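You operate a simulated robot arm through the tools that you are given. There is no shell and no other tool. Be economical: measure what you need, move in short steps, check, and stop when the job is done.

Carry out the task below with a simulated robot arm. There is one attempt and no reset: what you move stays moved.

Task
Wash the empty ice maker through until it shows CLEAN.
Fine: water inlet valve open first, then WASH; afterwards switch off, shut the cover and the valve.
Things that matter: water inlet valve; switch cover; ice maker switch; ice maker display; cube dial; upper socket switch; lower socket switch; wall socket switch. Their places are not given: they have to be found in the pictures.

The check looks at the end state, three seconds after you hand in, the way a careful person would. Anything else that was tipped, shoved, dropped, spilled or broken makes it a failure. Lids that push on must go on centred and level and be pressed home; caps that screw on are set level and turned clockwise until they are tight.

Robot
A 6-joint arm with a two-finger parallel gripper, fixed in place. Base frame: the origin is at the foot of the arm, x ahead of it, y to its left, z up. Units: mm, degrees, N and s.
With the tool pointing down near the work surface it reaches from about 100 to 640 mm from the base axis. Its first joint turns from -166.0 to 166.0 degrees. Payload 4.1 kg.
The tool frame sits at the grasp point between the pads (the TCP): z along the fingers, y along the line on which they close. The tips reach 23 mm beyond it. Largest opening 94 mm; finger width 38, thickness 10; the body of the gripper, 54 by 96 mm, starts 39 mm behind the TCP.
Orientation is that of the tool frame in the base frame, as [roll, pitch, yaw] about the fixed x, y, z axes, in that order (R = Rz(yaw) Ry(pitch) Rx(roll)). With the fingers straight down and closing along the base's y, the tool's x points along the base's -x, its y along +y and its z along -z.

Tools
- The arm moves only by the tool arm_command. Its argument "plan" is a list of rows, each an object of numbers (a shift or turn left out is 0, a gripper value left out holds the last): "tx", "ty", "tz": the shift along the tool's x, y, z in units of 500 mm (1.0 is 500 mm); "wx", "wy", "wz": the turn, a rotation vector about the tool's x, y, z in units of 60 degrees (1.0 is 60 degrees); "gripper": the finger opening in mm, from 0 to 94. In form: [{"tx": .., "ty": .., "tz": .., "wx": .., "wy": .., "wz": .., "gripper": ..}, ...]. A call has 1 to 12 rows; each row is the pose to reach, as a shift and turn from the pose commanded when the call began, along the tool's axes at that moment. A call with a number of a shift or a turn outside -1 to 1 is refused whole. A row lasts 0.2 s, in which the tool goes at most 50 mm and 8.6 degrees; a call with a longer step from one row to the next is refused whole, and so is a gripper value outside its range. A pose out of reach is approached as far as the arm can. The call stops where the force on the tool passes 90 N (or 10 N more than at its start, if that is more) or the arm is blocked; 0.2 s more then pass. The fingers move at their own pace (about 45 mm/s each) and stop on an object; they squeeze with about 22 N. The grip force told is the motor's: it shows also when the fingers shut on nothing. Time passes only in rows, and 0.2 s behind the last, so rows that repeat a pose let the fingers close. The reply holds the time, the measured pose of the TCP, the force on the tool along the base axes, the opening and the grip force, in the units named above and with some noise, and new pictures: "pictures" is both (left out), scene, wrist or none.
- Cameras (640 x 400 px; columns grow to the right, rows downward): "scene" is fixed at [219.5, -500.6, 1084.5]; the picture's right is [1.00, -0.06, 0.00], its down [-0.01, -0.17, -0.99] and it looks along [0.06, 0.98, -0.17] (base axes); focal length 310 px, centre (320, 200). "wrist" rides on the gripper at [-39, 0, -44] in the tool frame; the picture's right is [0.00, -1.00, 0.00], its down [0.97, 0.00, -0.24] and it looks along [0.24, 0.00, 0.97] (tool axes); focal length 218 px, centre (320, 200).
- lift_body(by): slides the trunk up (or, below 0, down) by that many mm; the arm rides with it, the base frame stays. It gives what a move gives, with no picture.
- probe_pixels(camera, pixels): for up to 12 pixels [column, row] of the newest picture of that camera ("zoom" is the newest enlarged one), the place [x, y, z] in the base frame of the surface seen there, good to about 2 mm. It takes no simulated time.
- inspect(camera, box): a new picture of the part [left, top, right, bottom] of that camera's present view, enlarged. It takes no simulated time.
- finish_job(): hands the job in; it is judged then, once.

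Keep the steps short. Do not move on a guess: measure, check each grasp and each placing, and mend mistakes. In all there are 80 turns and 120 pictures (those below and enlarged ones count). Leave the gripper open and the arm clear of the work at the hand-in unless told otherwise, and finish with a single line.

The tools are called as name(argument=value, ...) on one line, values as JSON. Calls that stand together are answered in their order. arm_command: Moves the arm, as the interface text tells. Its arguments: {"type":"object","properties":{"plan":{"type":"array"},"pictures":{"type":"string","enum":["both","scene","wrist","none"]}},"required":["plan"]} The other tools are called the same way: lift_body (by) slides the trunk up or down; probe_pixels (camera, pixels) gives the place of the surface under pixels of a picture; inspect (camera, box) takes an enlarged picture of a part of a camera's view; finish_job () hands the job in.

At the start:

```text
time: 0.0
position: [349.3, 352.0, 1079.8]
orientation: [-179.9, -0.1, 179.9]
contact_force: [-0.4, 0.5, -0.5]
grip_width: 94.1
gripper_force: 0.1
trunk travel left (down, up): [-475.0, 115.0]
```

scene: 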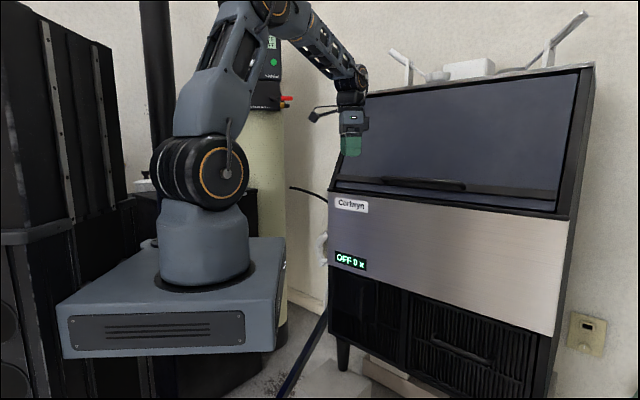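
wrist: 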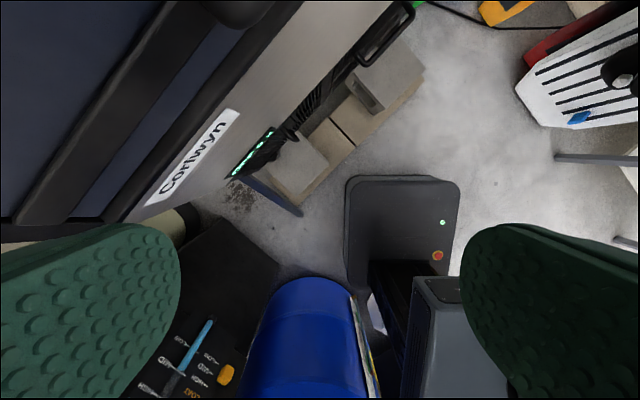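

I see the ice maker at right with a display near (350,262). I'll enlarge the areas to look for the switch, cover, valve and sockets.

inspect(camera="scene", box=[280, 180, 440, 280])

inspect(camera="scene", box=[240, 20, 400, 120])

inspect(camera="scene", box=[540, 290, 640, 360])

```text
4.00 times, centred on (360, 230) of scene
```

zoom: 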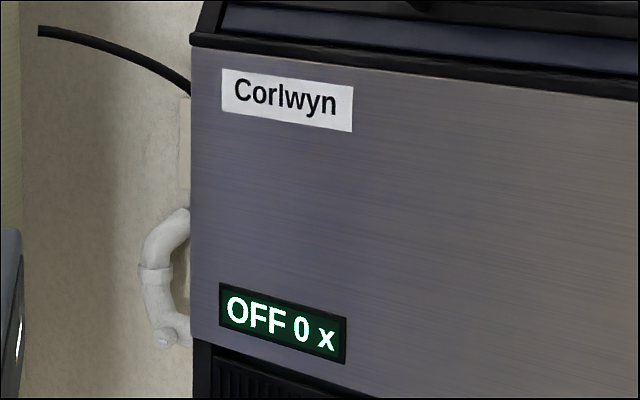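

```text
4.00 times, centred on (320, 70) of scene
```

zoom: 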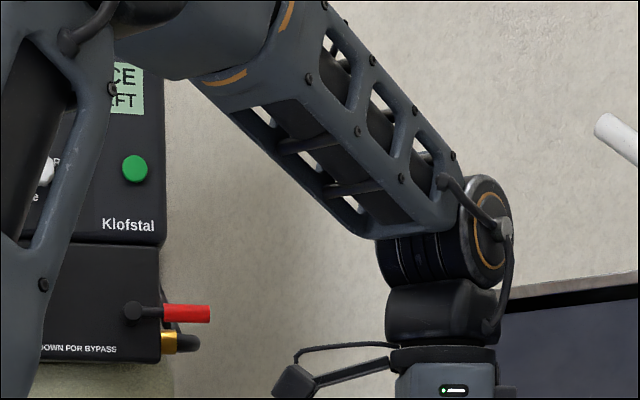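

```text
5.71 times, centred on (590, 325) of scene
```

zoom: 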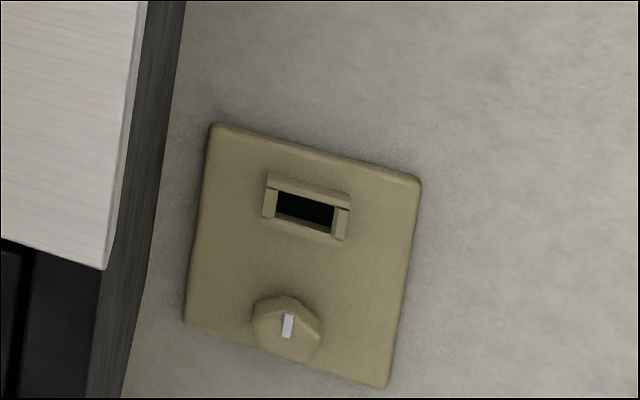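

The front has only the display, so the controls may be on the machine's left side or on the wall. I'll measure key surfaces to get the layout.

probe_pixels(camera="scene", pixels=[[330, 190], [570, 215], [330, 270], [350, 262], [320, 248], [310, 200], [300, 250], [587, 335], [345, 385], [588, 75], [365, 100], [280, 98]])

inspect(camera="wrist", box=[180, 0, 500, 200])

```text
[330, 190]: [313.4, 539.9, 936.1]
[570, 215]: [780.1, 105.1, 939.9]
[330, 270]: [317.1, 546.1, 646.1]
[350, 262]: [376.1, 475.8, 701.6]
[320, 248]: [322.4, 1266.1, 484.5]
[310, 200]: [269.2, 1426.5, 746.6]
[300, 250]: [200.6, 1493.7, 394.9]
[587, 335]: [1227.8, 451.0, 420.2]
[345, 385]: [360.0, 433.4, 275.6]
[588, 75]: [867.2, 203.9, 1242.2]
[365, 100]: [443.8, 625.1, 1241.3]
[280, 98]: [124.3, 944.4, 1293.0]
```

```text
2.00 times, centred on (340, 100) of wrist
```

zoom: 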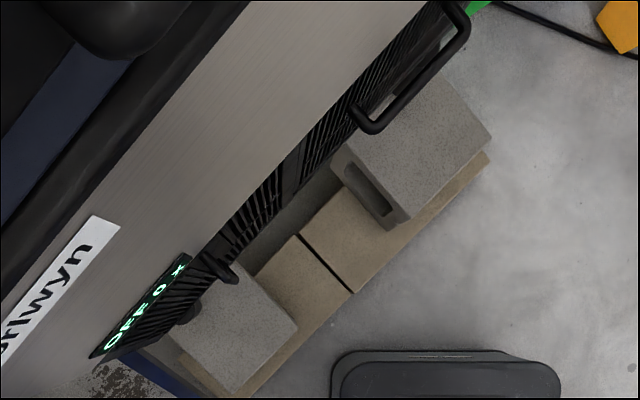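

The front face runs from (313,540) to (780,105), so it faces the robot diagonally. I'll look at the dark lower front and the wrist view before moving.

inspect(camera="scene", box=[310, 265, 550, 400])

inspect(camera="wrist", box=[60, 170, 320, 400])

inspect(camera="scene", box=[380, 30, 600, 110])

```text
2.67 times, centred on (430, 332) of scene
```

zoom: 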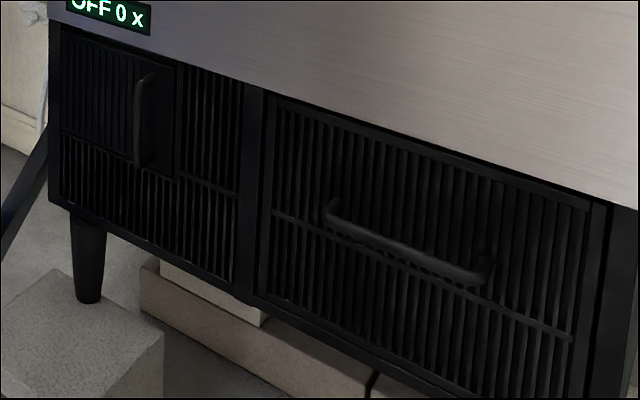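

```text
1.74 times, centred on (190, 285) of wrist
```

zoom: 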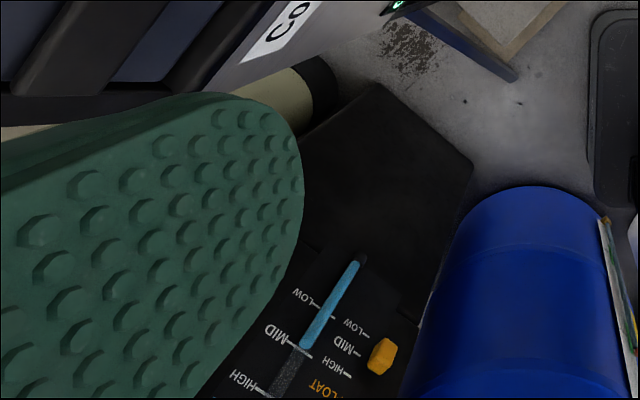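

```text
2.91 times, centred on (490, 70) of scene
```

zoom: 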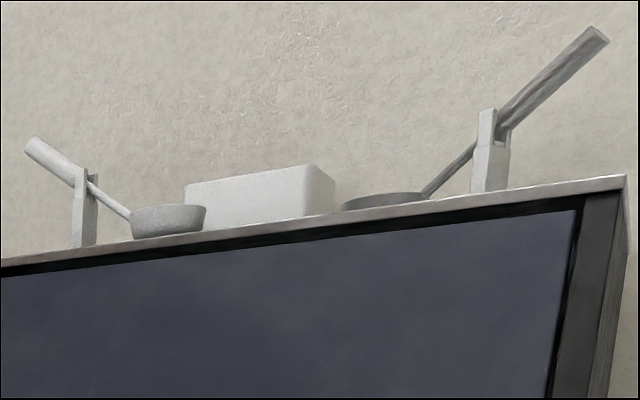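

The lower-left front has a small panel with a vertical handle at about (362,302), likely the switch cover. I'll measure it.

inspect(camera="scene", box=[322, 262, 402, 332])

probe_pixels(camera="scene", pixels=[[335, 272], [361, 302], [361, 290], [363, 317], [374, 321], [336, 312], [372, 285], [483, 356], [450, 330], [437, 338], [480, 362], [340, 335]])

```text
5.71 times, centred on (362, 297) of scene
```

zoom: 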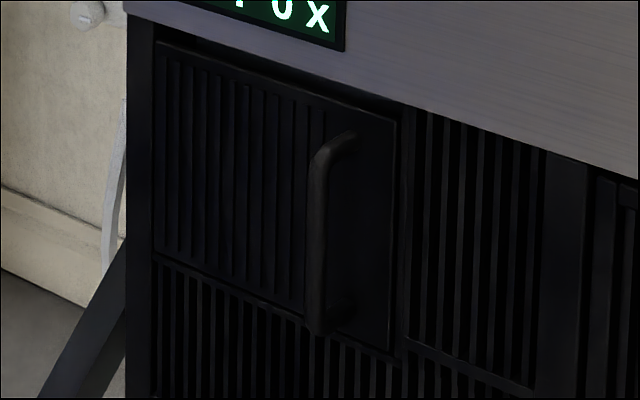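

```text
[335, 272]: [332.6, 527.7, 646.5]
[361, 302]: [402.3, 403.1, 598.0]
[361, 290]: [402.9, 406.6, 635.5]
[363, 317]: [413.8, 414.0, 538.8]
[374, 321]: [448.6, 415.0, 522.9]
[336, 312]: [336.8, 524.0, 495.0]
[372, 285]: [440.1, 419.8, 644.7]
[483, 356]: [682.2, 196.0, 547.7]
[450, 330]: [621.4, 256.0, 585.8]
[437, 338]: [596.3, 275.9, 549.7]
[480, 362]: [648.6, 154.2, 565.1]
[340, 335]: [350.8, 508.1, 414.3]
```

The panel with the handle at about (402,403,545–650) hinges probably at the left (331,528). The inlet valve is not yet seen. I'll turn the tool toward horizontal to look around with the wrist camera.

arm_command(plan=[{"tx": 0.05, "wy": -0.14}, {"tx": 0.1, "wy": -0.28}, {"tx": 0.15, "wy": -0.42}, {"tx": 0.2, "wy": -0.56}, {"tx": 0.25, "wy": -0.7}, {"tx": 0.3, "wy": -0.84}, {"tx": 0.3, "wy": -0.98}], pictures="none")

```text
time: 1.6
position: [198.3, 353.3, 1078.8]
orientation: [179.9, 59.0, 180.0]
contact_force: [0.7, -0.6, 0.6]
grip_width: 94.2
gripper_force: 0.1
trunk travel left (down, up): [-475.0, 115.0]
```

arm_command(plan=[{"wy": -0.13}, {"wy": -0.26}, {"wy": -0.39}, {"wy": -0.5}], pictures="none")

lift_body(by=-250)

```text
time: 2.6
position: [199.8, 351.4, 1078.7]
orientation: [178.4, 88.9, 178.5]
contact_force: [0.2, -0.2, -0.6]
grip_width: 94.0
gripper_force: 0.1
trunk travel left (down, up): [-475.0, 115.0]
```

```text
time: 5.2
position: [198.9, 351.3, 829.4]
orientation: [-179.6, 88.8, -179.6]
contact_force: [0.3, -0.3, -0.3]
grip_width: 93.9
gripper_force: 0.0
trunk travel left (down, up): [-225.0, 365.0]
```

Now turn left about the vertical by ~50° to face the machine's front and left part.

arm_command(plan=[{"wx": -0.14}, {"wx": -0.28}, {"wx": -0.42}, {"wx": -0.56}, {"wx": -0.7}, {"wx": -0.78}])

```text
time: 6.6
position: [199.7, 381.2, 835.1]
orientation: [136.2, 88.8, -176.8]
contact_force: [0.3, -0.6, -0.3]
grip_width: 94.0
gripper_force: 0.1
out of reach, approached as far as the arm can: row 5, 6
trunk travel left (down, up): [-225.0, 365.0]
```

scene: 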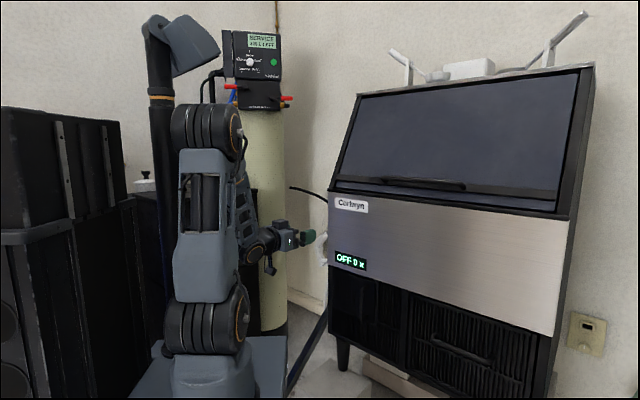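
wrist: 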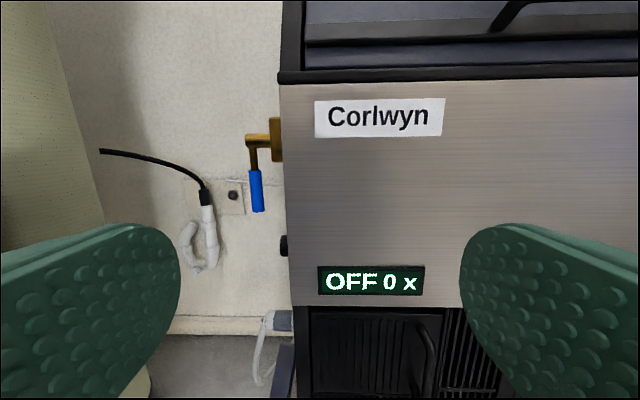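

The wrist view shows a brass valve with a blue lever at (257,185) and a black knob at (284,245) on the machine's left side. Let me zoom and measure.

inspect(camera="wrist", box=[170, 100, 330, 280])

probe_pixels(camera="wrist", pixels=[[257, 175], [258, 207], [252, 142], [262, 137], [276, 140], [276, 122], [284, 245], [288, 245], [232, 195], [210, 210], [290, 160], [427, 360]])

```text
2.22 times, centred on (250, 190) of wrist
```

zoom: 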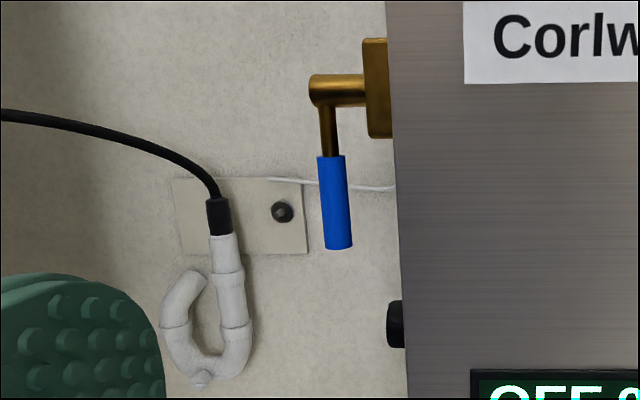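

```text
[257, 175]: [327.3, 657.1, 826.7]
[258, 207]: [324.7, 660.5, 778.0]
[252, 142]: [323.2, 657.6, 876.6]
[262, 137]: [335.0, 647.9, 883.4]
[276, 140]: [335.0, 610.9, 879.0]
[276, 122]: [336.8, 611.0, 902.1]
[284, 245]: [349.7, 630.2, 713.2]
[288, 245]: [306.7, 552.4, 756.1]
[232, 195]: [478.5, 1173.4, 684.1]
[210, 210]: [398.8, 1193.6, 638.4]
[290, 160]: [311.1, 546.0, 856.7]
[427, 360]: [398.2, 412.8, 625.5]
```

The valve's lever hangs down at about (327,657,780–880). Its axis is along the side's normal. I'll move left to see the side more squarely and read any marks.

arm_command(plan=[{"tx": -0.02, "ty": 0.07, "tz": 0.01, "wx": 0.12}, {"tx": -0.04, "ty": 0.14, "tz": 0.02, "wx": 0.24}, {"tx": -0.06, "ty": 0.21, "tz": 0.03, "wx": 0.36}, {"tx": -0.08, "ty": 0.28, "tz": 0.04, "wx": 0.48}, {"tx": -0.1, "ty": 0.35, "tz": 0.05, "wx": 0.6}, {"tx": -0.12, "ty": 0.42, "tz": 0.06, "wx": 0.72}], pictures="wrist")

```text
time: 8.0
position: [85.9, 545.8, 909.0]
orientation: [145.7, 88.3, 147.8]
contact_force: [-0.2, -0.5, 1.0]
grip_width: 94.3
gripper_force: 0.0
trunk travel left (down, up): [-225.0, 365.0]
```

wrist: 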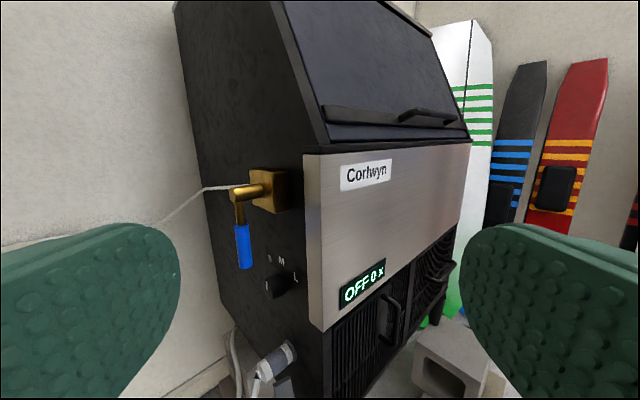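

inspect(camera="wrist", box=[200, 150, 340, 310])

inspect(camera="wrist", box=[200, 310, 320, 400])

probe_pixels(camera="wrist", pixels=[[238, 195], [244, 235], [248, 265], [250, 188], [262, 190], [280, 190], [290, 190], [303, 190], [303, 240], [273, 287], [225, 190], [265, 380]])

```text
2.50 times, centred on (270, 230) of wrist
```

zoom: 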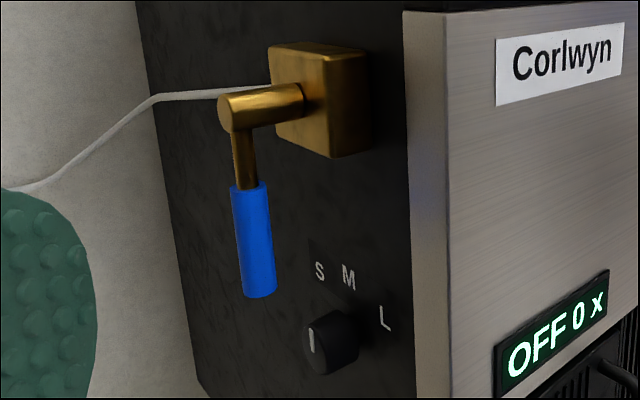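

```text
4.44 times, centred on (260, 355) of wrist
```

zoom: 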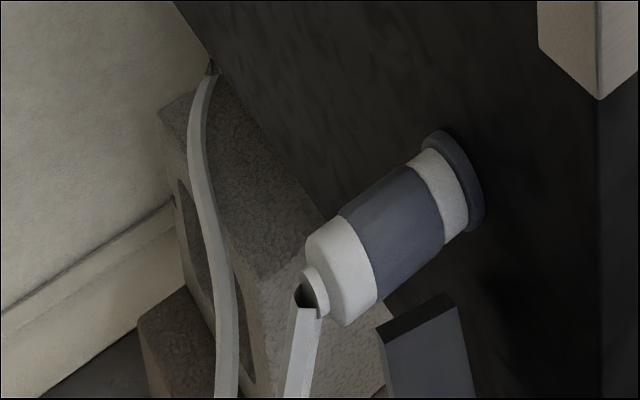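

```text
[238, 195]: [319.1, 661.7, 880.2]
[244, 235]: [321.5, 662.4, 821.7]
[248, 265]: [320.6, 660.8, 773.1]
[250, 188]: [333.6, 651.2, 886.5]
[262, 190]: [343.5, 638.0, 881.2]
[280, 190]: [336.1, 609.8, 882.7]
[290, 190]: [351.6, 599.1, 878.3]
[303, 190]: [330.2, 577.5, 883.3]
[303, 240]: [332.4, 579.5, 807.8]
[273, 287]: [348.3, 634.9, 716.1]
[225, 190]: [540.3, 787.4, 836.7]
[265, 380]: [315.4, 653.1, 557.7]
```

The white water line runs in horizontally from the rear, so the downward lever is across the flow (closed). The knob below with S/M/L is the cube dial, which I must leave alone. I'll measure the side plane to know the clearance around the lever.

probe_pixels(camera="wrist", pixels=[[215, 220], [230, 100], [280, 240], [285, 320], [200, 80], [268, 205], [312, 200], [340, 250], [440, 200], [380, 170], [265, 175], [240, 222]])

inspect(camera="wrist", box=[220, 160, 300, 220])

```text
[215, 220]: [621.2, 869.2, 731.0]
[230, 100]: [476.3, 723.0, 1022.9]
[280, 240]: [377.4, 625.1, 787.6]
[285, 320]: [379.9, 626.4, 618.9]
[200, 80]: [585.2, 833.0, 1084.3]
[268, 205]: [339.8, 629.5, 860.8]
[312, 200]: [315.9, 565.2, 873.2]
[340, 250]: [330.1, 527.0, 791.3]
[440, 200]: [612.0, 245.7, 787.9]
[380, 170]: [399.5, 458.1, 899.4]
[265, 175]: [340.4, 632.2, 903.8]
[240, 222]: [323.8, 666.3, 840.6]
```

```text
6.67 times, centred on (260, 190) of wrist
```

zoom: 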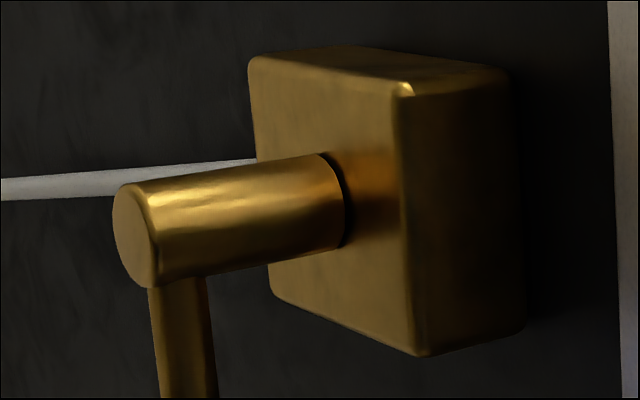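

The machine side plane is at n=(y−x)/√2≈175, the lever at n≈235 and 45° depth d≈703, so there is about 50 mm of clearance. I'll go to a pre-grasp pose in front of the lever with fingers at 40 mm, pointing along the depth.

arm_command(plan=[{"tx": 0.036, "ty": 0.008, "tz": 0.05, "wx": -0.12, "gripper": 40}, {"tx": 0.072, "ty": 0.016, "tz": 0.1, "wx": -0.24}, {"tx": 0.108, "ty": 0.024, "tz": 0.15, "wx": -0.36}, {"tx": 0.144, "ty": 0.032, "tz": 0.2, "wx": -0.48}, {"tx": 0.18, "ty": 0.04, "tz": 0.25, "wx": -0.6}, {"tx": 0.218, "ty": 0.05, "tz": 0.3, "wx": -0.72}], pictures="wrist")

```text
time: 9.4
position: [217.3, 584.3, 785.4]
orientation: [135.1, 88.7, -178.0]
contact_force: [-1.2, 0.0, 0.5]
grip_width: 39.9
gripper_force: 0.0
trunk travel left (down, up): [-225.0, 365.0]
```

wrist: 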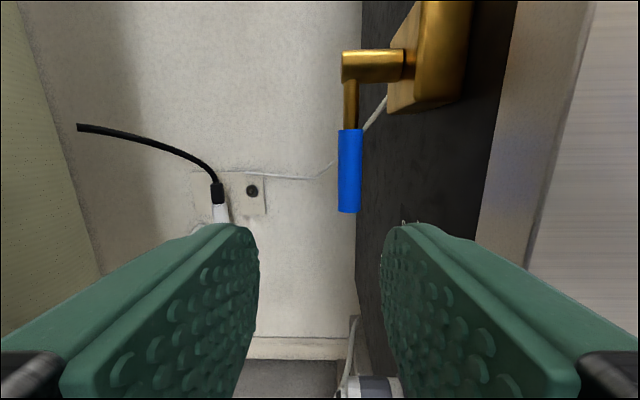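

The lever is at column 350, which is 24 mm right of the fingers' centre. I'll align, then advance over it.

arm_command(plan=[{"tx": -0.02, "ty": -0.05, "tz": 0, "wx": 0.03}, {"tx": -0.02, "ty": -0.052, "tz": 0.07, "wx": 0.03}, {"tx": -0.02, "ty": -0.054, "tz": 0.14, "wx": 0.03}, {"tx": -0.02, "ty": -0.056, "tz": 0.2, "wx": 0.03}, {"tx": -0.02, "ty": -0.058, "tz": 0.26, "wx": 0.03}, {"tx": -0.02, "ty": -0.058, "tz": 0.26, "wx": 0.03}])

```text
time: 10.8
position: [324.7, 658.4, 792.4]
orientation: [136.0, 88.9, -179.0]
contact_force: [0.2, -0.5, 0.0]
grip_width: 40.0
gripper_force: 0.1
trunk travel left (down, up): [-225.0, 365.0]
```

scene: 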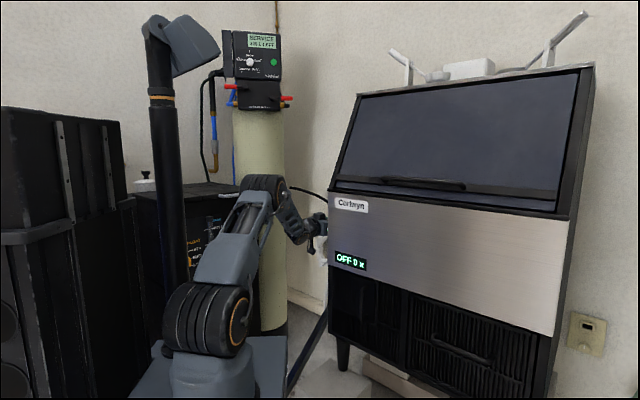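
wrist: 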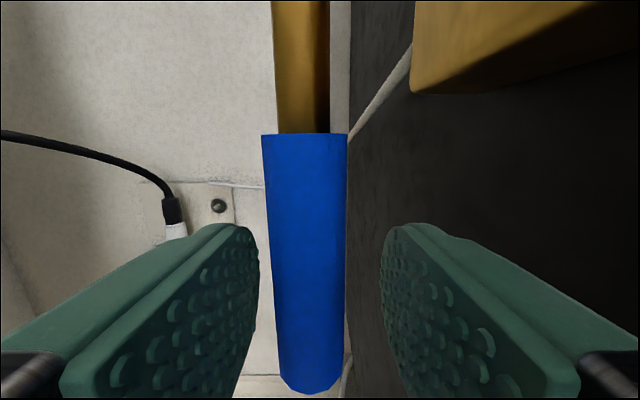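

The lever is between the pads (column 305). I'll close on it.

arm_command(plan=[{"ty": 0.004, "gripper": 0}, {"ty": 0.006, "gripper": 0}, {"ty": 0.006}, {"ty": 0.006}], pictures="wrist")

```text
time: 11.8
position: [322.4, 661.2, 794.2]
orientation: [143.4, 89.0, -171.3]
contact_force: [-7.8, 4.7, 1.3]
grip_width: 19.6
gripper_force: 44.6
trunk travel left (down, up): [-225.0, 365.0]
```

wrist: 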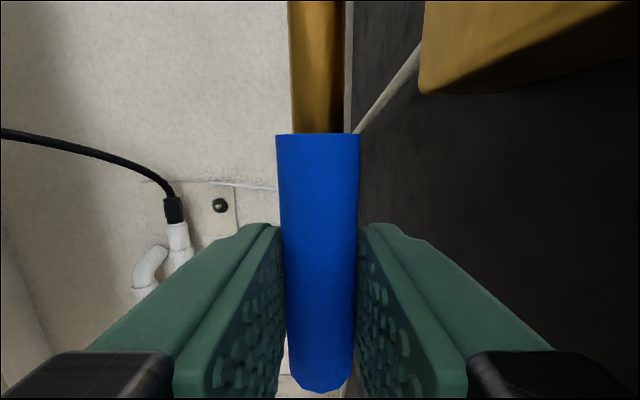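

Gripped (19.6 mm wide). Test first a small pull toward the front (about 14°) and read the force.

arm_command(plan=[{"tz": -0.014, "tx": -0.001, "ty": 0.006}, {"tz": -0.028, "tx": -0.002, "ty": 0.006}, {"tz": -0.042, "tx": -0.005, "ty": 0.006}], pictures="wrist")

```text
time: 12.6
position: [308.3, 647.4, 795.5]
orientation: [143.5, 88.8, -171.7]
contact_force: [12.7, 10.7, -1.4]
grip_width: 19.9
gripper_force: 44.8
trunk travel left (down, up): [-225.0, 365.0]
```

wrist: 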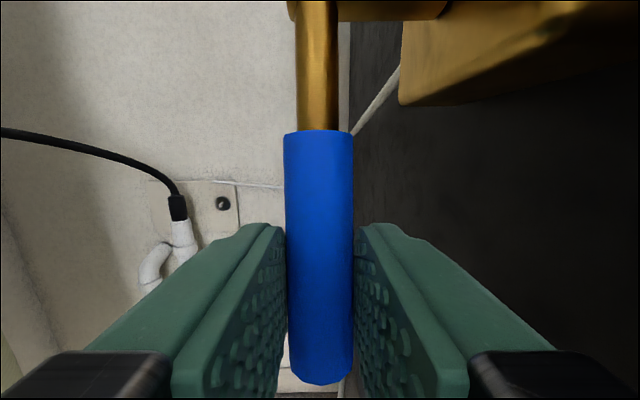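

probe_pixels(camera="wrist", pixels=[[318, 60], [318, 140], [318, 250], [318, 360], [318, 110]])

```text
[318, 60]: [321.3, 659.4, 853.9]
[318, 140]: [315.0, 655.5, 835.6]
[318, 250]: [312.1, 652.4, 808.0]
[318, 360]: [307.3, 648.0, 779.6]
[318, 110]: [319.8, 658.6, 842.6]
```

The lever now tilts ~11° to the front with modest force (16 N), so this direction turns. I'll continue along the arc to about 41°.

arm_command(plan=[{"tz": -0.019, "tx": -0.006}, {"tz": -0.038, "tx": -0.014}, {"tz": -0.056, "tx": -0.025}, {"tz": -0.073, "tx": -0.037}], pictures="wrist")

```text
time: 13.6
position: [283.7, 621.4, 811.1]
orientation: [145.3, 88.6, -169.7]
contact_force: [11.2, -7.6, -20.3]
grip_width: 20.0
gripper_force: 44.8
trunk travel left (down, up): [-225.0, 365.0]
```

wrist: 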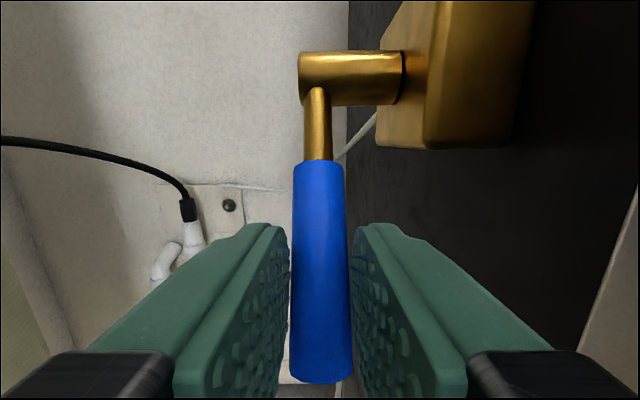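

arm_command(plan=[{"tz": -0.018, "tx": -0.018, "ty": -0.004}, {"tz": -0.032, "tx": -0.037, "ty": -0.006}, {"tz": -0.044, "tx": -0.058, "ty": -0.006}, {"tz": -0.054, "tx": -0.08, "ty": -0.006}, {"tz": -0.06, "tx": -0.103, "ty": -0.006}, {"tz": -0.062, "tx": -0.118, "ty": -0.006}])

```text
time: 15.0
position: [265.9, 596.6, 875.5]
orientation: [126.6, 88.8, 171.6]
contact_force: [-0.3, 1.0, -0.6]
grip_width: 0.1
gripper_force: 42.5
trunk travel left (down, up): [-225.0, 365.0]
```

scene: 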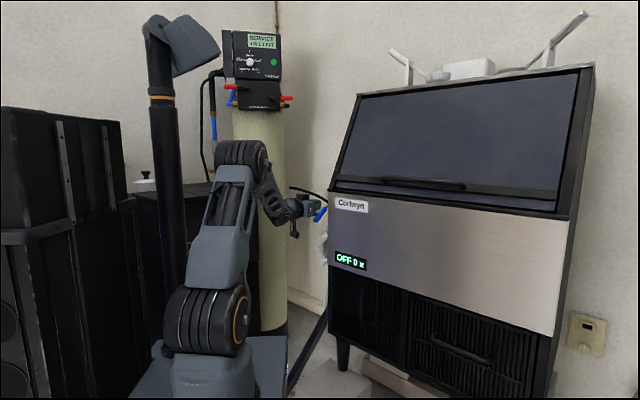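
wrist: 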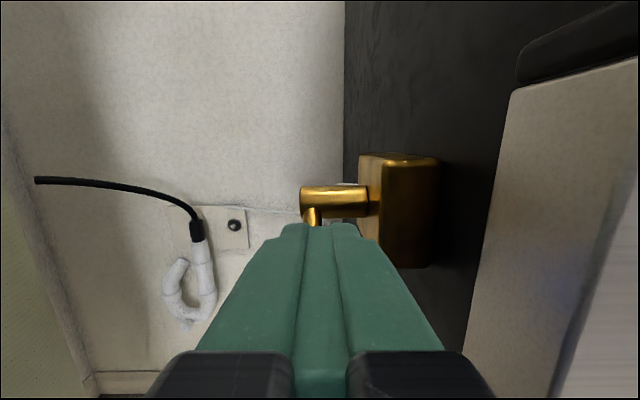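

The lever slipped out below the fingers, partway turned. I'll look at its angle.

inspect(camera="scene", box=[280, 180, 360, 240])

probe_pixels(camera="scene", pixels=[[319, 216], [323, 211], [316, 219]])

```text
6.67 times, centred on (320, 210) of scene
```

zoom: 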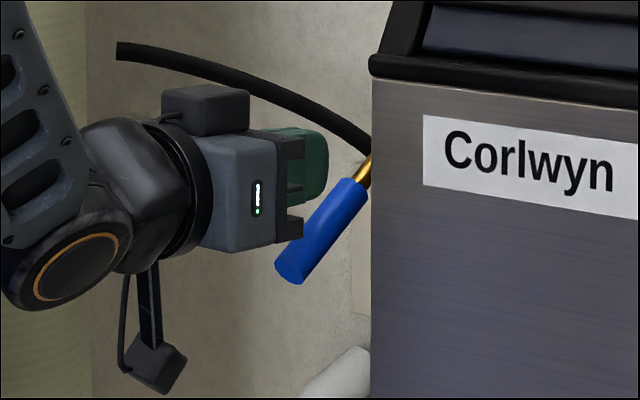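

```text
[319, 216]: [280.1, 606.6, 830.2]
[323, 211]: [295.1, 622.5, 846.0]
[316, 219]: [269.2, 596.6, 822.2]
```

The lever is at about 57° (end at (268,595,820)). I'll back off, drop below its end and then lift it with the closed fingers.

arm_command(plan=[{"tz": -0.08}, {"tz": -0.16}, {"tz": -0.17, "tx": 0.09}, {"tz": -0.17, "tx": 0.18}, {"tz": -0.17, "tx": 0.194}, {"tz": -0.09, "tx": 0.194}, {"tz": 0.01, "tx": 0.194}, {"tz": 0.01, "tx": 0.194}])

```text
time: 16.8
position: [265.9, 601.5, 778.5]
orientation: [135.0, 88.8, 179.9]
contact_force: [-0.1, 0.1, -0.5]
grip_width: 0.0
gripper_force: 42.5
trunk travel left (down, up): [-225.0, 365.0]
```

scene: 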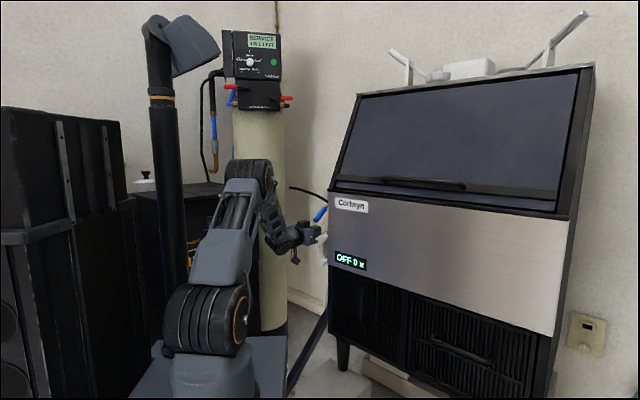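
wrist: 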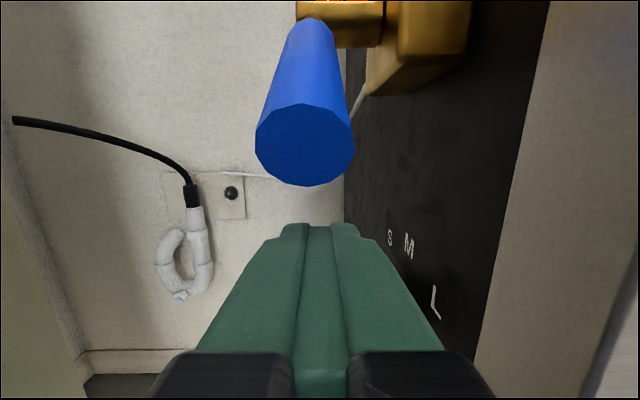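

Fingers are under the lever end. I'll back 10 mm and lift gently.

arm_command(plan=[{"tz": -0.02, "ty": 0.006}, {"tz": -0.022, "tx": -0.03, "ty": 0.006}, {"tz": -0.024, "tx": -0.06, "ty": 0.006}, {"tz": -0.026, "tx": -0.085, "ty": 0.006}, {"tz": -0.028, "tx": -0.11, "ty": 0.006}, {"tz": -0.03, "tx": -0.13, "ty": 0.006}])

```text
time: 18.2
position: [254.9, 593.0, 843.9]
orientation: [133.4, 88.8, 178.4]
contact_force: [-1.8, 0.2, -0.7]
grip_width: 0.0
gripper_force: 42.5
trunk travel left (down, up): [-225.0, 365.0]
```

scene: 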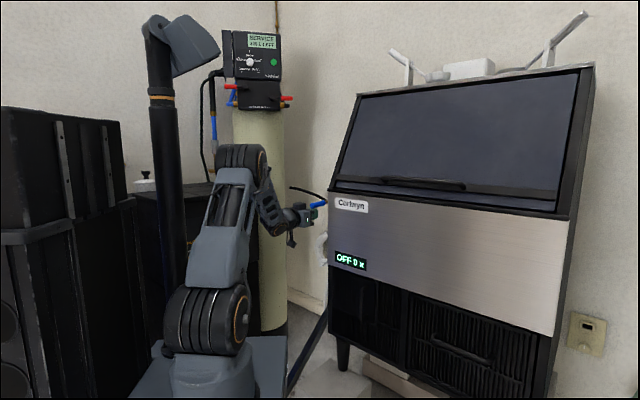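
wrist: 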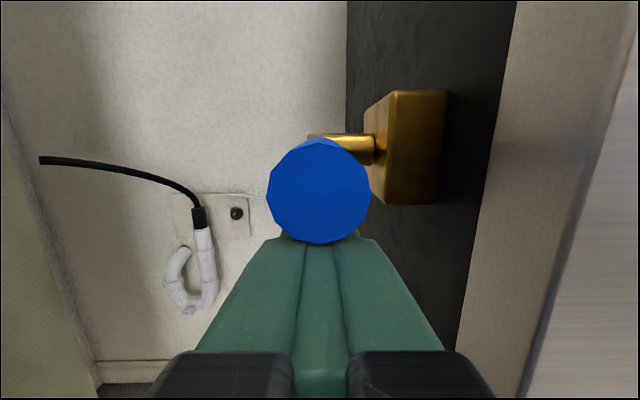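

inspect(camera="scene", box=[280, 180, 360, 240])

probe_pixels(camera="scene", pixels=[[315, 205], [325, 203], [320, 204]])

```text
6.67 times, centred on (320, 210) of scene
```

zoom: 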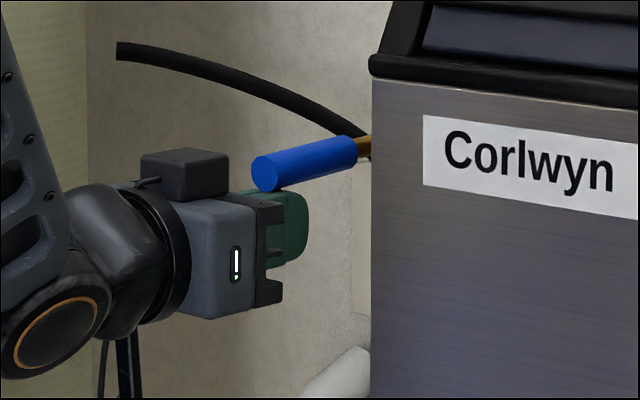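

```text
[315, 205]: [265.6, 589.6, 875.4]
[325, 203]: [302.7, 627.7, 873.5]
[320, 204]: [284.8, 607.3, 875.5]
```

The lever is almost horizontal (z≈875 at both ends). I'll lift a little more to feel for the stop.

arm_command(plan=[{"tx": -0.008}, {"tx": -0.016}, {"tx": -0.02}], pictures="none")

```text
time: 19.0
position: [253.8, 593.6, 848.6]
orientation: [150.6, 88.5, -164.2]
contact_force: [-1.8, -5.5, -17.2]
grip_width: 0.0
gripper_force: 42.5
trunk travel left (down, up): [-225.0, 365.0]
```

arm_command(plan=[{"tx": -0.008}, {"tx": -0.016}, {"tx": -0.016}], pictures="none")

inspect(camera="scene", box=[280, 180, 360, 240])

probe_pixels(camera="zoom", pixels=[[290, 150], [330, 145], [310, 148], [262, 165]])

```text
time: 19.8
position: [254.9, 593.2, 848.6]
orientation: [172.7, 88.0, -142.3]
contact_force: [-4.8, -14.8, -48.7]
grip_width: 0.0
gripper_force: 43.1
trunk travel left (down, up): [-225.0, 365.0]
```

```text
6.67 times, centred on (320, 210) of scene
```

zoom: 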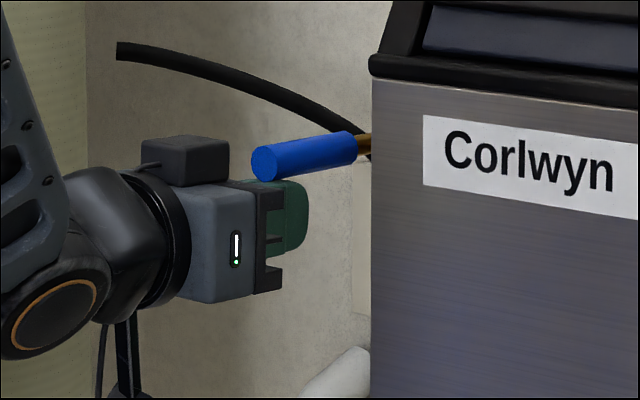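

```text
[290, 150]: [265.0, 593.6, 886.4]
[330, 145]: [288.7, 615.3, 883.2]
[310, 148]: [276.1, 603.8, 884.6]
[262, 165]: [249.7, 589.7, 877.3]
```

The lever is horizontal against its stop (49 N, no further travel): the valve is open. I'll withdraw below and back, then go to the cover handle.

arm_command(plan=[{"tx": 0.06}, {"tx": 0.1, "tz": -0.04}, {"tx": 0.1, "tz": -0.14}, {"tx": 0.12, "tz": -0.22}, {"tx": 0.2, "tz": -0.24, "ty": -0.05}, {"tx": 0.28, "tz": -0.24, "ty": -0.12}, {"tx": 0.34, "tz": -0.24, "ty": -0.19}], pictures="none")

lift_body(by=-90)

```text
refused: row 6 steps farther than a row can; nothing moved
```

```text
time: 21.0
position: [253.6, 593.8, 770.2]
orientation: [133.9, 88.9, 178.9]
contact_force: [-0.3, -0.8, -0.9]
grip_width: 0.0
gripper_force: 42.4
trunk travel left (down, up): [-135.0, 455.0]
```

That lowering freed the finger straight down harmlessly. Now back off and slide across to in front of the handle.

arm_command(plan=[{"tz": -0.09}, {"tz": -0.18}, {"tz": -0.24, "ty": -0.06}, {"tz": -0.25, "ty": -0.12, "tx": 0.06}, {"tz": -0.25, "ty": -0.18, "tx": 0.13}, {"tz": -0.25, "ty": -0.25, "tx": 0.19}, {"tz": -0.25, "ty": -0.32, "tx": 0.25}, {"tz": -0.25, "ty": -0.4, "tx": 0.29}, {"tz": -0.25, "ty": -0.48, "tx": 0.32, "gripper": 50}, {"tz": -0.25, "ty": -0.48, "tx": 0.32, "gripper": 50}])

```text
time: 23.2
position: [328.3, 368.8, 644.9]
orientation: [-112.8, 85.9, -68.3]
contact_force: [0.0, 0.6, 0.0]
grip_width: 49.8
gripper_force: 0.5
out of reach, approached as far as the arm can: row 7, 8, 9, 10
trunk travel left (down, up): [-135.0, 455.0]
```

scene: 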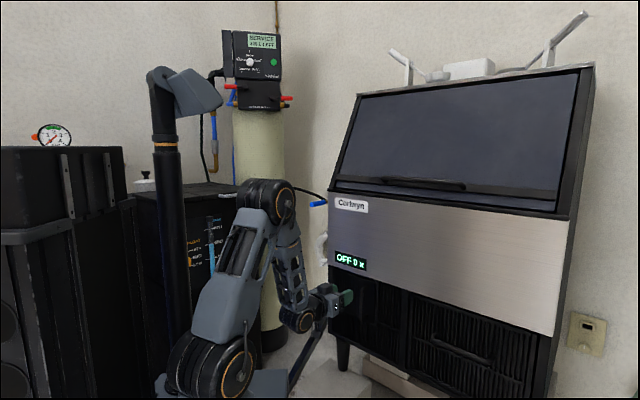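
wrist: 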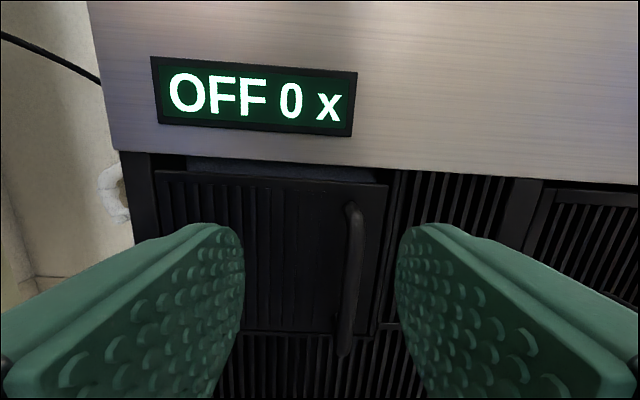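

The reach limit suggests lowering the trunk so the wrist works higher. Lower by 110 mm, then correct.

lift_body(by=-110)

arm_command(plan=[{"tx": -0.06}, {"tx": -0.12}, {"tx": -0.14}])

```text
time: 24.6
position: [328.4, 369.1, 534.3]
orientation: [-112.9, 85.8, -68.5]
contact_force: [0.0, -0.5, 0.2]
grip_width: 50.2
gripper_force: 0.0
trunk travel left (down, up): [-25.0, 565.0]
```

```text
time: 25.4
position: [325.2, 373.2, 605.7]
orientation: [-113.2, 85.8, -68.8]
contact_force: [-0.3, 0.6, 0.1]
grip_width: 49.8
gripper_force: 0.1
trunk travel left (down, up): [-25.0, 565.0]
```

scene: 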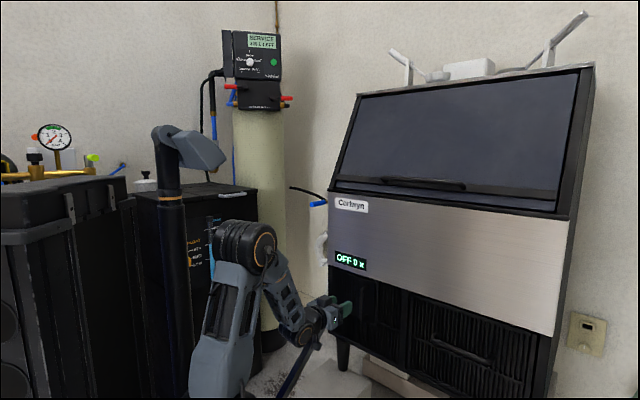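
wrist: 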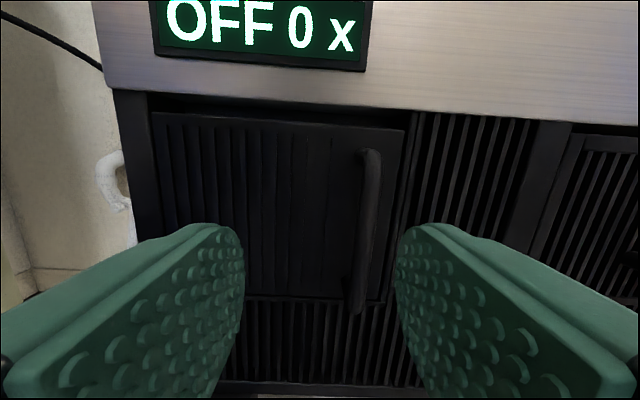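

Good pose now. I'll measure the handle in the wrist view.

probe_pixels(camera="wrist", pixels=[[370, 165], [368, 200], [364, 230], [360, 270], [357, 300], [385, 200], [330, 200], [160, 130], [165, 230], [402, 140], [380, 290], [410, 180]])

inspect(camera="wrist", box=[110, 80, 430, 320])

```text
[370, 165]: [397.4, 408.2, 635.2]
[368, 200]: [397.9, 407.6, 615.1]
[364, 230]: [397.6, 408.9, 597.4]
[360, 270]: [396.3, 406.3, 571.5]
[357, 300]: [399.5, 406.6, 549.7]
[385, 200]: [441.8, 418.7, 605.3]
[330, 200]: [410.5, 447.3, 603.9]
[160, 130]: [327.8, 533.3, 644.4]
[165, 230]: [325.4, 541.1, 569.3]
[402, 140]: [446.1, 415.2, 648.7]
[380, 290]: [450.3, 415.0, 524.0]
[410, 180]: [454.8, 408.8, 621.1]
```

```text
1.67 times, centred on (270, 200) of wrist
```

zoom: 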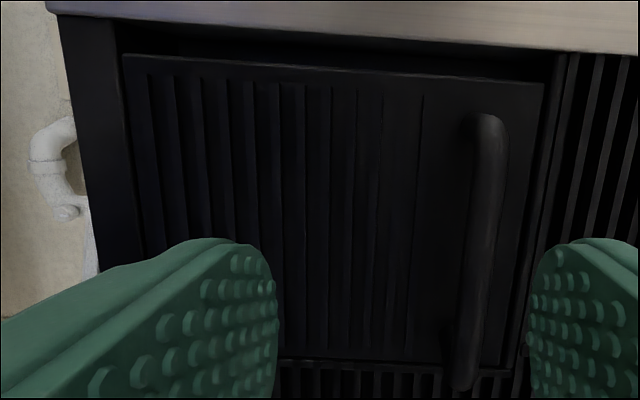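

Handle bar at (397.6,408) front face, d≈570; panel at d≈608. I'll align sideways by 27 mm, advance 80 mm and close.

arm_command(plan=[{"ty": -0.053, "tx": 0.008}, {"ty": -0.053, "tz": 0.06, "tx": 0.008}, {"ty": -0.053, "tz": 0.12, "tx": 0.008}, {"ty": -0.053, "tz": 0.158, "tx": 0.008}, {"ty": -0.053, "tz": 0.158, "tx": 0.008}], pictures="wrist")

```text
time: 26.4
position: [375.8, 412.0, 599.6]
orientation: [-119.6, 85.6, -76.2]
contact_force: [6.1, -8.5, 0.4]
grip_width: 54.4
gripper_force: 4.6
out of reach, approached as far as the arm can: row 1, 2, 3, 4
trunk travel left (down, up): [-25.0, 565.0]
stopped in row 4: the force on the tool passed its limit (the readings are from after the stop); the commanded pose is now the measured one
```

wrist: 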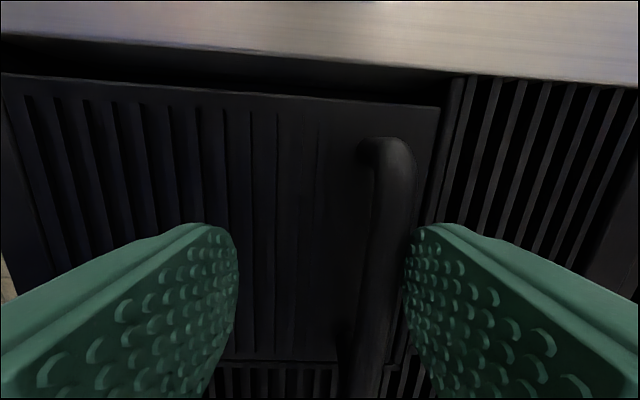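

The arm is at a wrist limit at this heading; the right finger touches the bar. A vertical bar can be gripped from another heading, so I'll back off, turn 25° right (tool pointing more along +x), and re-measure.

arm_command(plan=[{"tz": -0.04}, {"tz": -0.1, "wx": 0.1}, {"tz": -0.11, "ty": 0.01, "wx": 0.2}, {"tz": -0.11, "ty": 0.02, "wx": 0.3}, {"tz": -0.11, "ty": 0.024, "wx": 0.42, "gripper": 40}, {"tz": -0.11, "ty": 0.024, "wx": 0.42, "gripper": 40}], pictures="wrist")

```text
time: 27.8
position: [323.8, 383.3, 601.0]
orientation: [-93.6, 85.5, -75.2]
contact_force: [0.3, -0.4, -0.4]
grip_width: 40.0
gripper_force: 0.1
trunk travel left (down, up): [-25.0, 565.0]
```

wrist: 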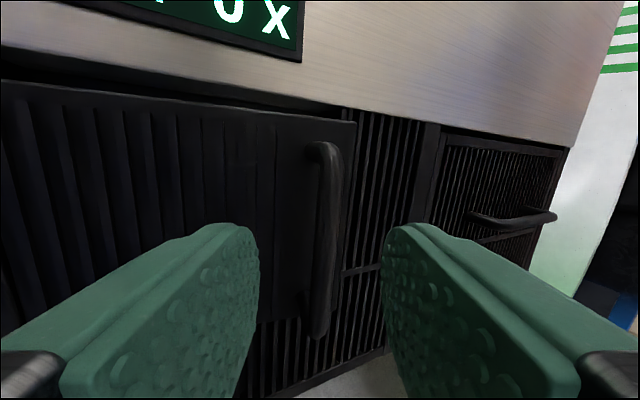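

The bar is now centred (col 322). I'll level the roll, advance 76 mm and close.

arm_command(plan=[{"wz": 0.07, "tz": 0.04, "ty": 0.004}, {"wz": 0.07, "tz": 0.09, "ty": 0.004}, {"wz": 0.07, "tz": 0.13, "ty": 0.004}, {"wz": 0.07, "tz": 0.152, "ty": 0.004}, {"wz": 0.07, "tz": 0.152, "ty": 0.004, "gripper": 0}, {"wz": 0.07, "tz": 0.152, "ty": 0.004, "gripper": 0}, {"wz": 0.07, "tz": 0.152, "ty": 0.004, "gripper": 0}], pictures="wrist")

```text
time: 29.4
position: [399.3, 406.7, 600.6]
orientation: [-142.8, 89.5, -124.8]
contact_force: [13.8, -21.7, 0.8]
grip_width: 11.3
gripper_force: 44.9
trunk travel left (down, up): [-25.0, 565.0]
```

wrist: 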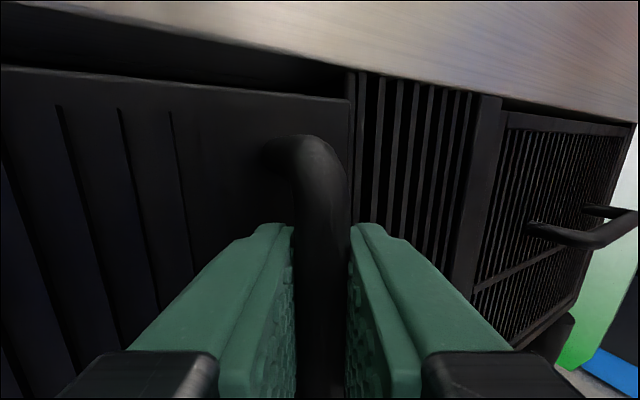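

Gripped the bar (11.3 mm). Assuming a left hinge at about (328,534), I'll start an arc of 10° and check forces.

arm_command(plan=[{"tz": -0.013, "ty": -0.004, "wx": 0.04}, {"tz": -0.026, "ty": -0.005, "wx": 0.08}, {"tz": -0.039, "ty": -0.005, "wx": 0.12}, {"tz": -0.051, "ty": -0.005, "wx": 0.16}])

```text
time: 30.4
position: [372.6, 395.4, 600.2]
orientation: [-137.7, 89.6, -128.9]
contact_force: [11.3, -33.5, 1.3]
grip_width: 11.1
gripper_force: 44.7
trunk travel left (down, up): [-25.0, 565.0]
```

scene: 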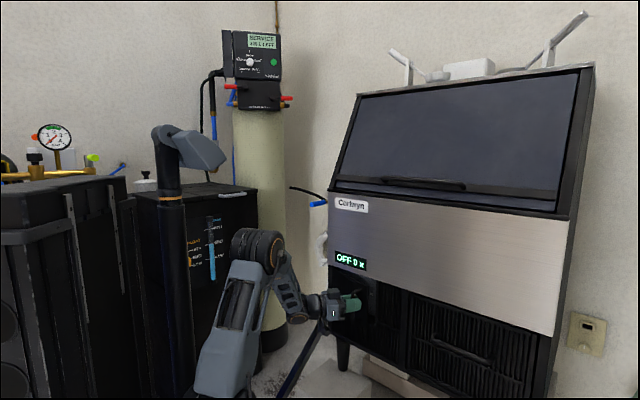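
wrist: 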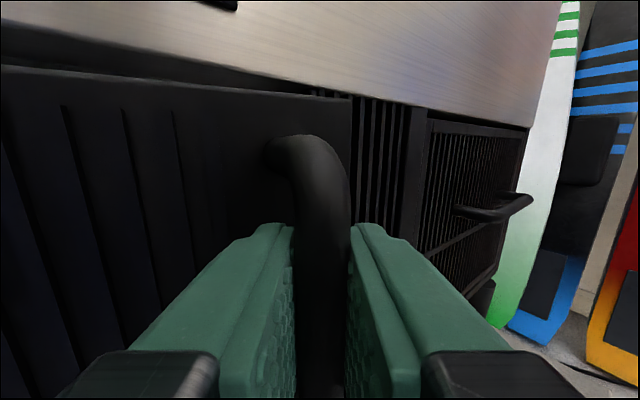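

The cover swings with me. I'll continue to about 60°, with slightly larger radius to relieve the side force.

arm_command(plan=[{"tz": -0.022, "ty": -0.008, "wx": 0.07}, {"tz": -0.044, "ty": -0.012, "wx": 0.14}, {"tz": -0.066, "ty": -0.011, "wx": 0.21}, {"tz": -0.086, "ty": -0.009, "wx": 0.28}, {"tz": -0.106, "ty": -0.006, "wx": 0.35}, {"tz": -0.126, "ty": 0, "wx": 0.42}, {"tz": -0.145, "ty": 0.006, "wx": 0.48}, {"tz": -0.164, "ty": 0.013, "wx": 0.55}], pictures="scene")

```text
time: 32.2
position: [291.8, 390.8, 600.4]
orientation: [-99.2, 89.4, -123.4]
contact_force: [-4.0, -18.6, -23.6]
grip_width: 11.2
gripper_force: 44.9
trunk travel left (down, up): [-25.0, 565.0]
```

scene: 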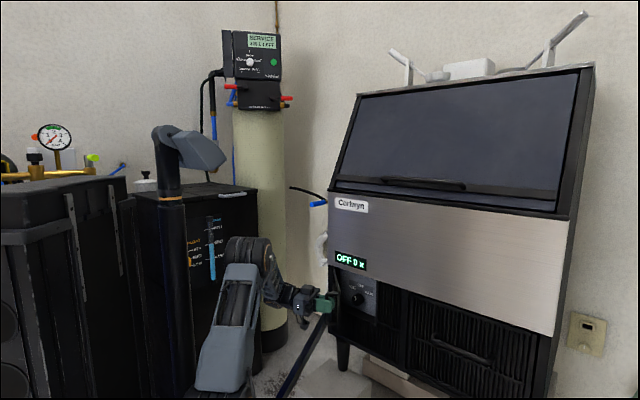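

The cover is open ~44° and a knob is visible behind it. Zoom.

inspect(camera="scene", box=[310, 260, 400, 330])

probe_pixels(camera="scene", pixels=[[359, 297], [345, 285], [372, 290], [368, 312], [376, 310], [355, 295]])

```text
5.71 times, centred on (355, 295) of scene
```

zoom: 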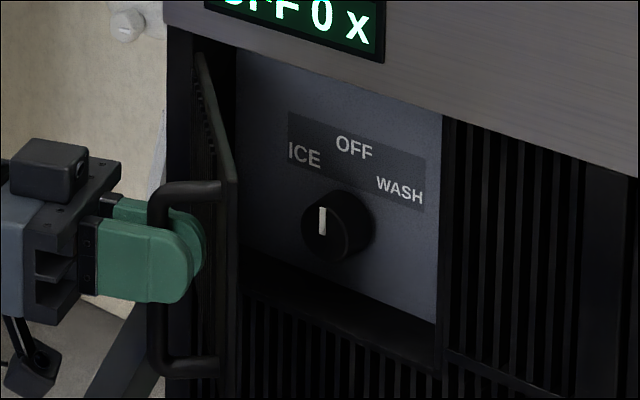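

```text
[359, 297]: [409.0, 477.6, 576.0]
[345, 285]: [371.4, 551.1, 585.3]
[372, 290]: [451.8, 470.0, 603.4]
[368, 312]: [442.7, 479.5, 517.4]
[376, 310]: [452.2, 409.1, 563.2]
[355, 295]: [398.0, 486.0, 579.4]
```

A rotary switch ICE/OFF/WASH sits behind at about (409,478,574). I'll swing the cover further open to about 80°.

arm_command(plan=[{"tz": -0.02, "ty": -0.003, "wx": 0.07}, {"tz": -0.04, "ty": -0.005, "wx": 0.13}, {"tz": -0.06, "ty": -0.005, "wx": 0.2}, {"tz": -0.081, "ty": -0.004, "wx": 0.27}, {"tz": -0.102, "ty": -0.001, "wx": 0.34}, {"tz": -0.122, "ty": 0.004, "wx": 0.4}, {"tz": -0.142, "ty": 0.009, "wx": 0.47}, {"tz": -0.161, "ty": 0.016, "wx": 0.54}])

```text
time: 33.5
position: [269.7, 394.6, 592.5]
orientation: [119.6, 88.9, 75.6]
contact_force: [7.1, 16.8, 11.2]
grip_width: 12.0
gripper_force: 44.3
out of reach, approached as far as the arm can: row 5, 6
trunk travel left (down, up): [-25.0, 565.0]
stopped in row 6: the force on the tool passed its limit (the readings are from after the stop); the commanded pose is now the measured one
```

scene: 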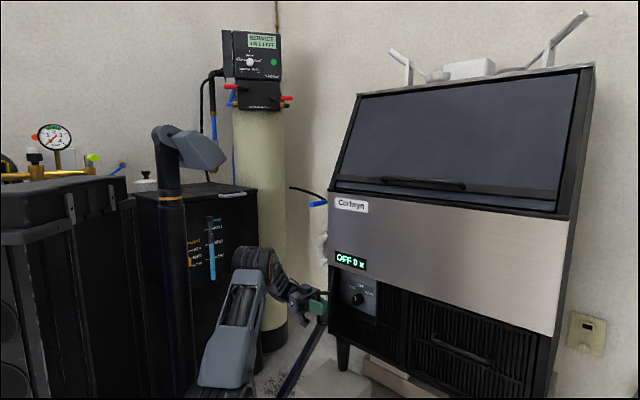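
wrist: 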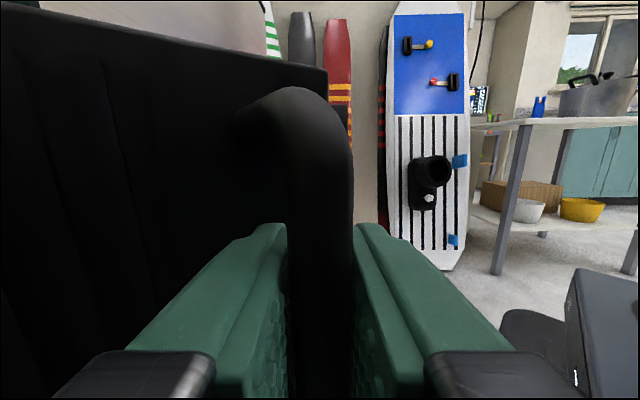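

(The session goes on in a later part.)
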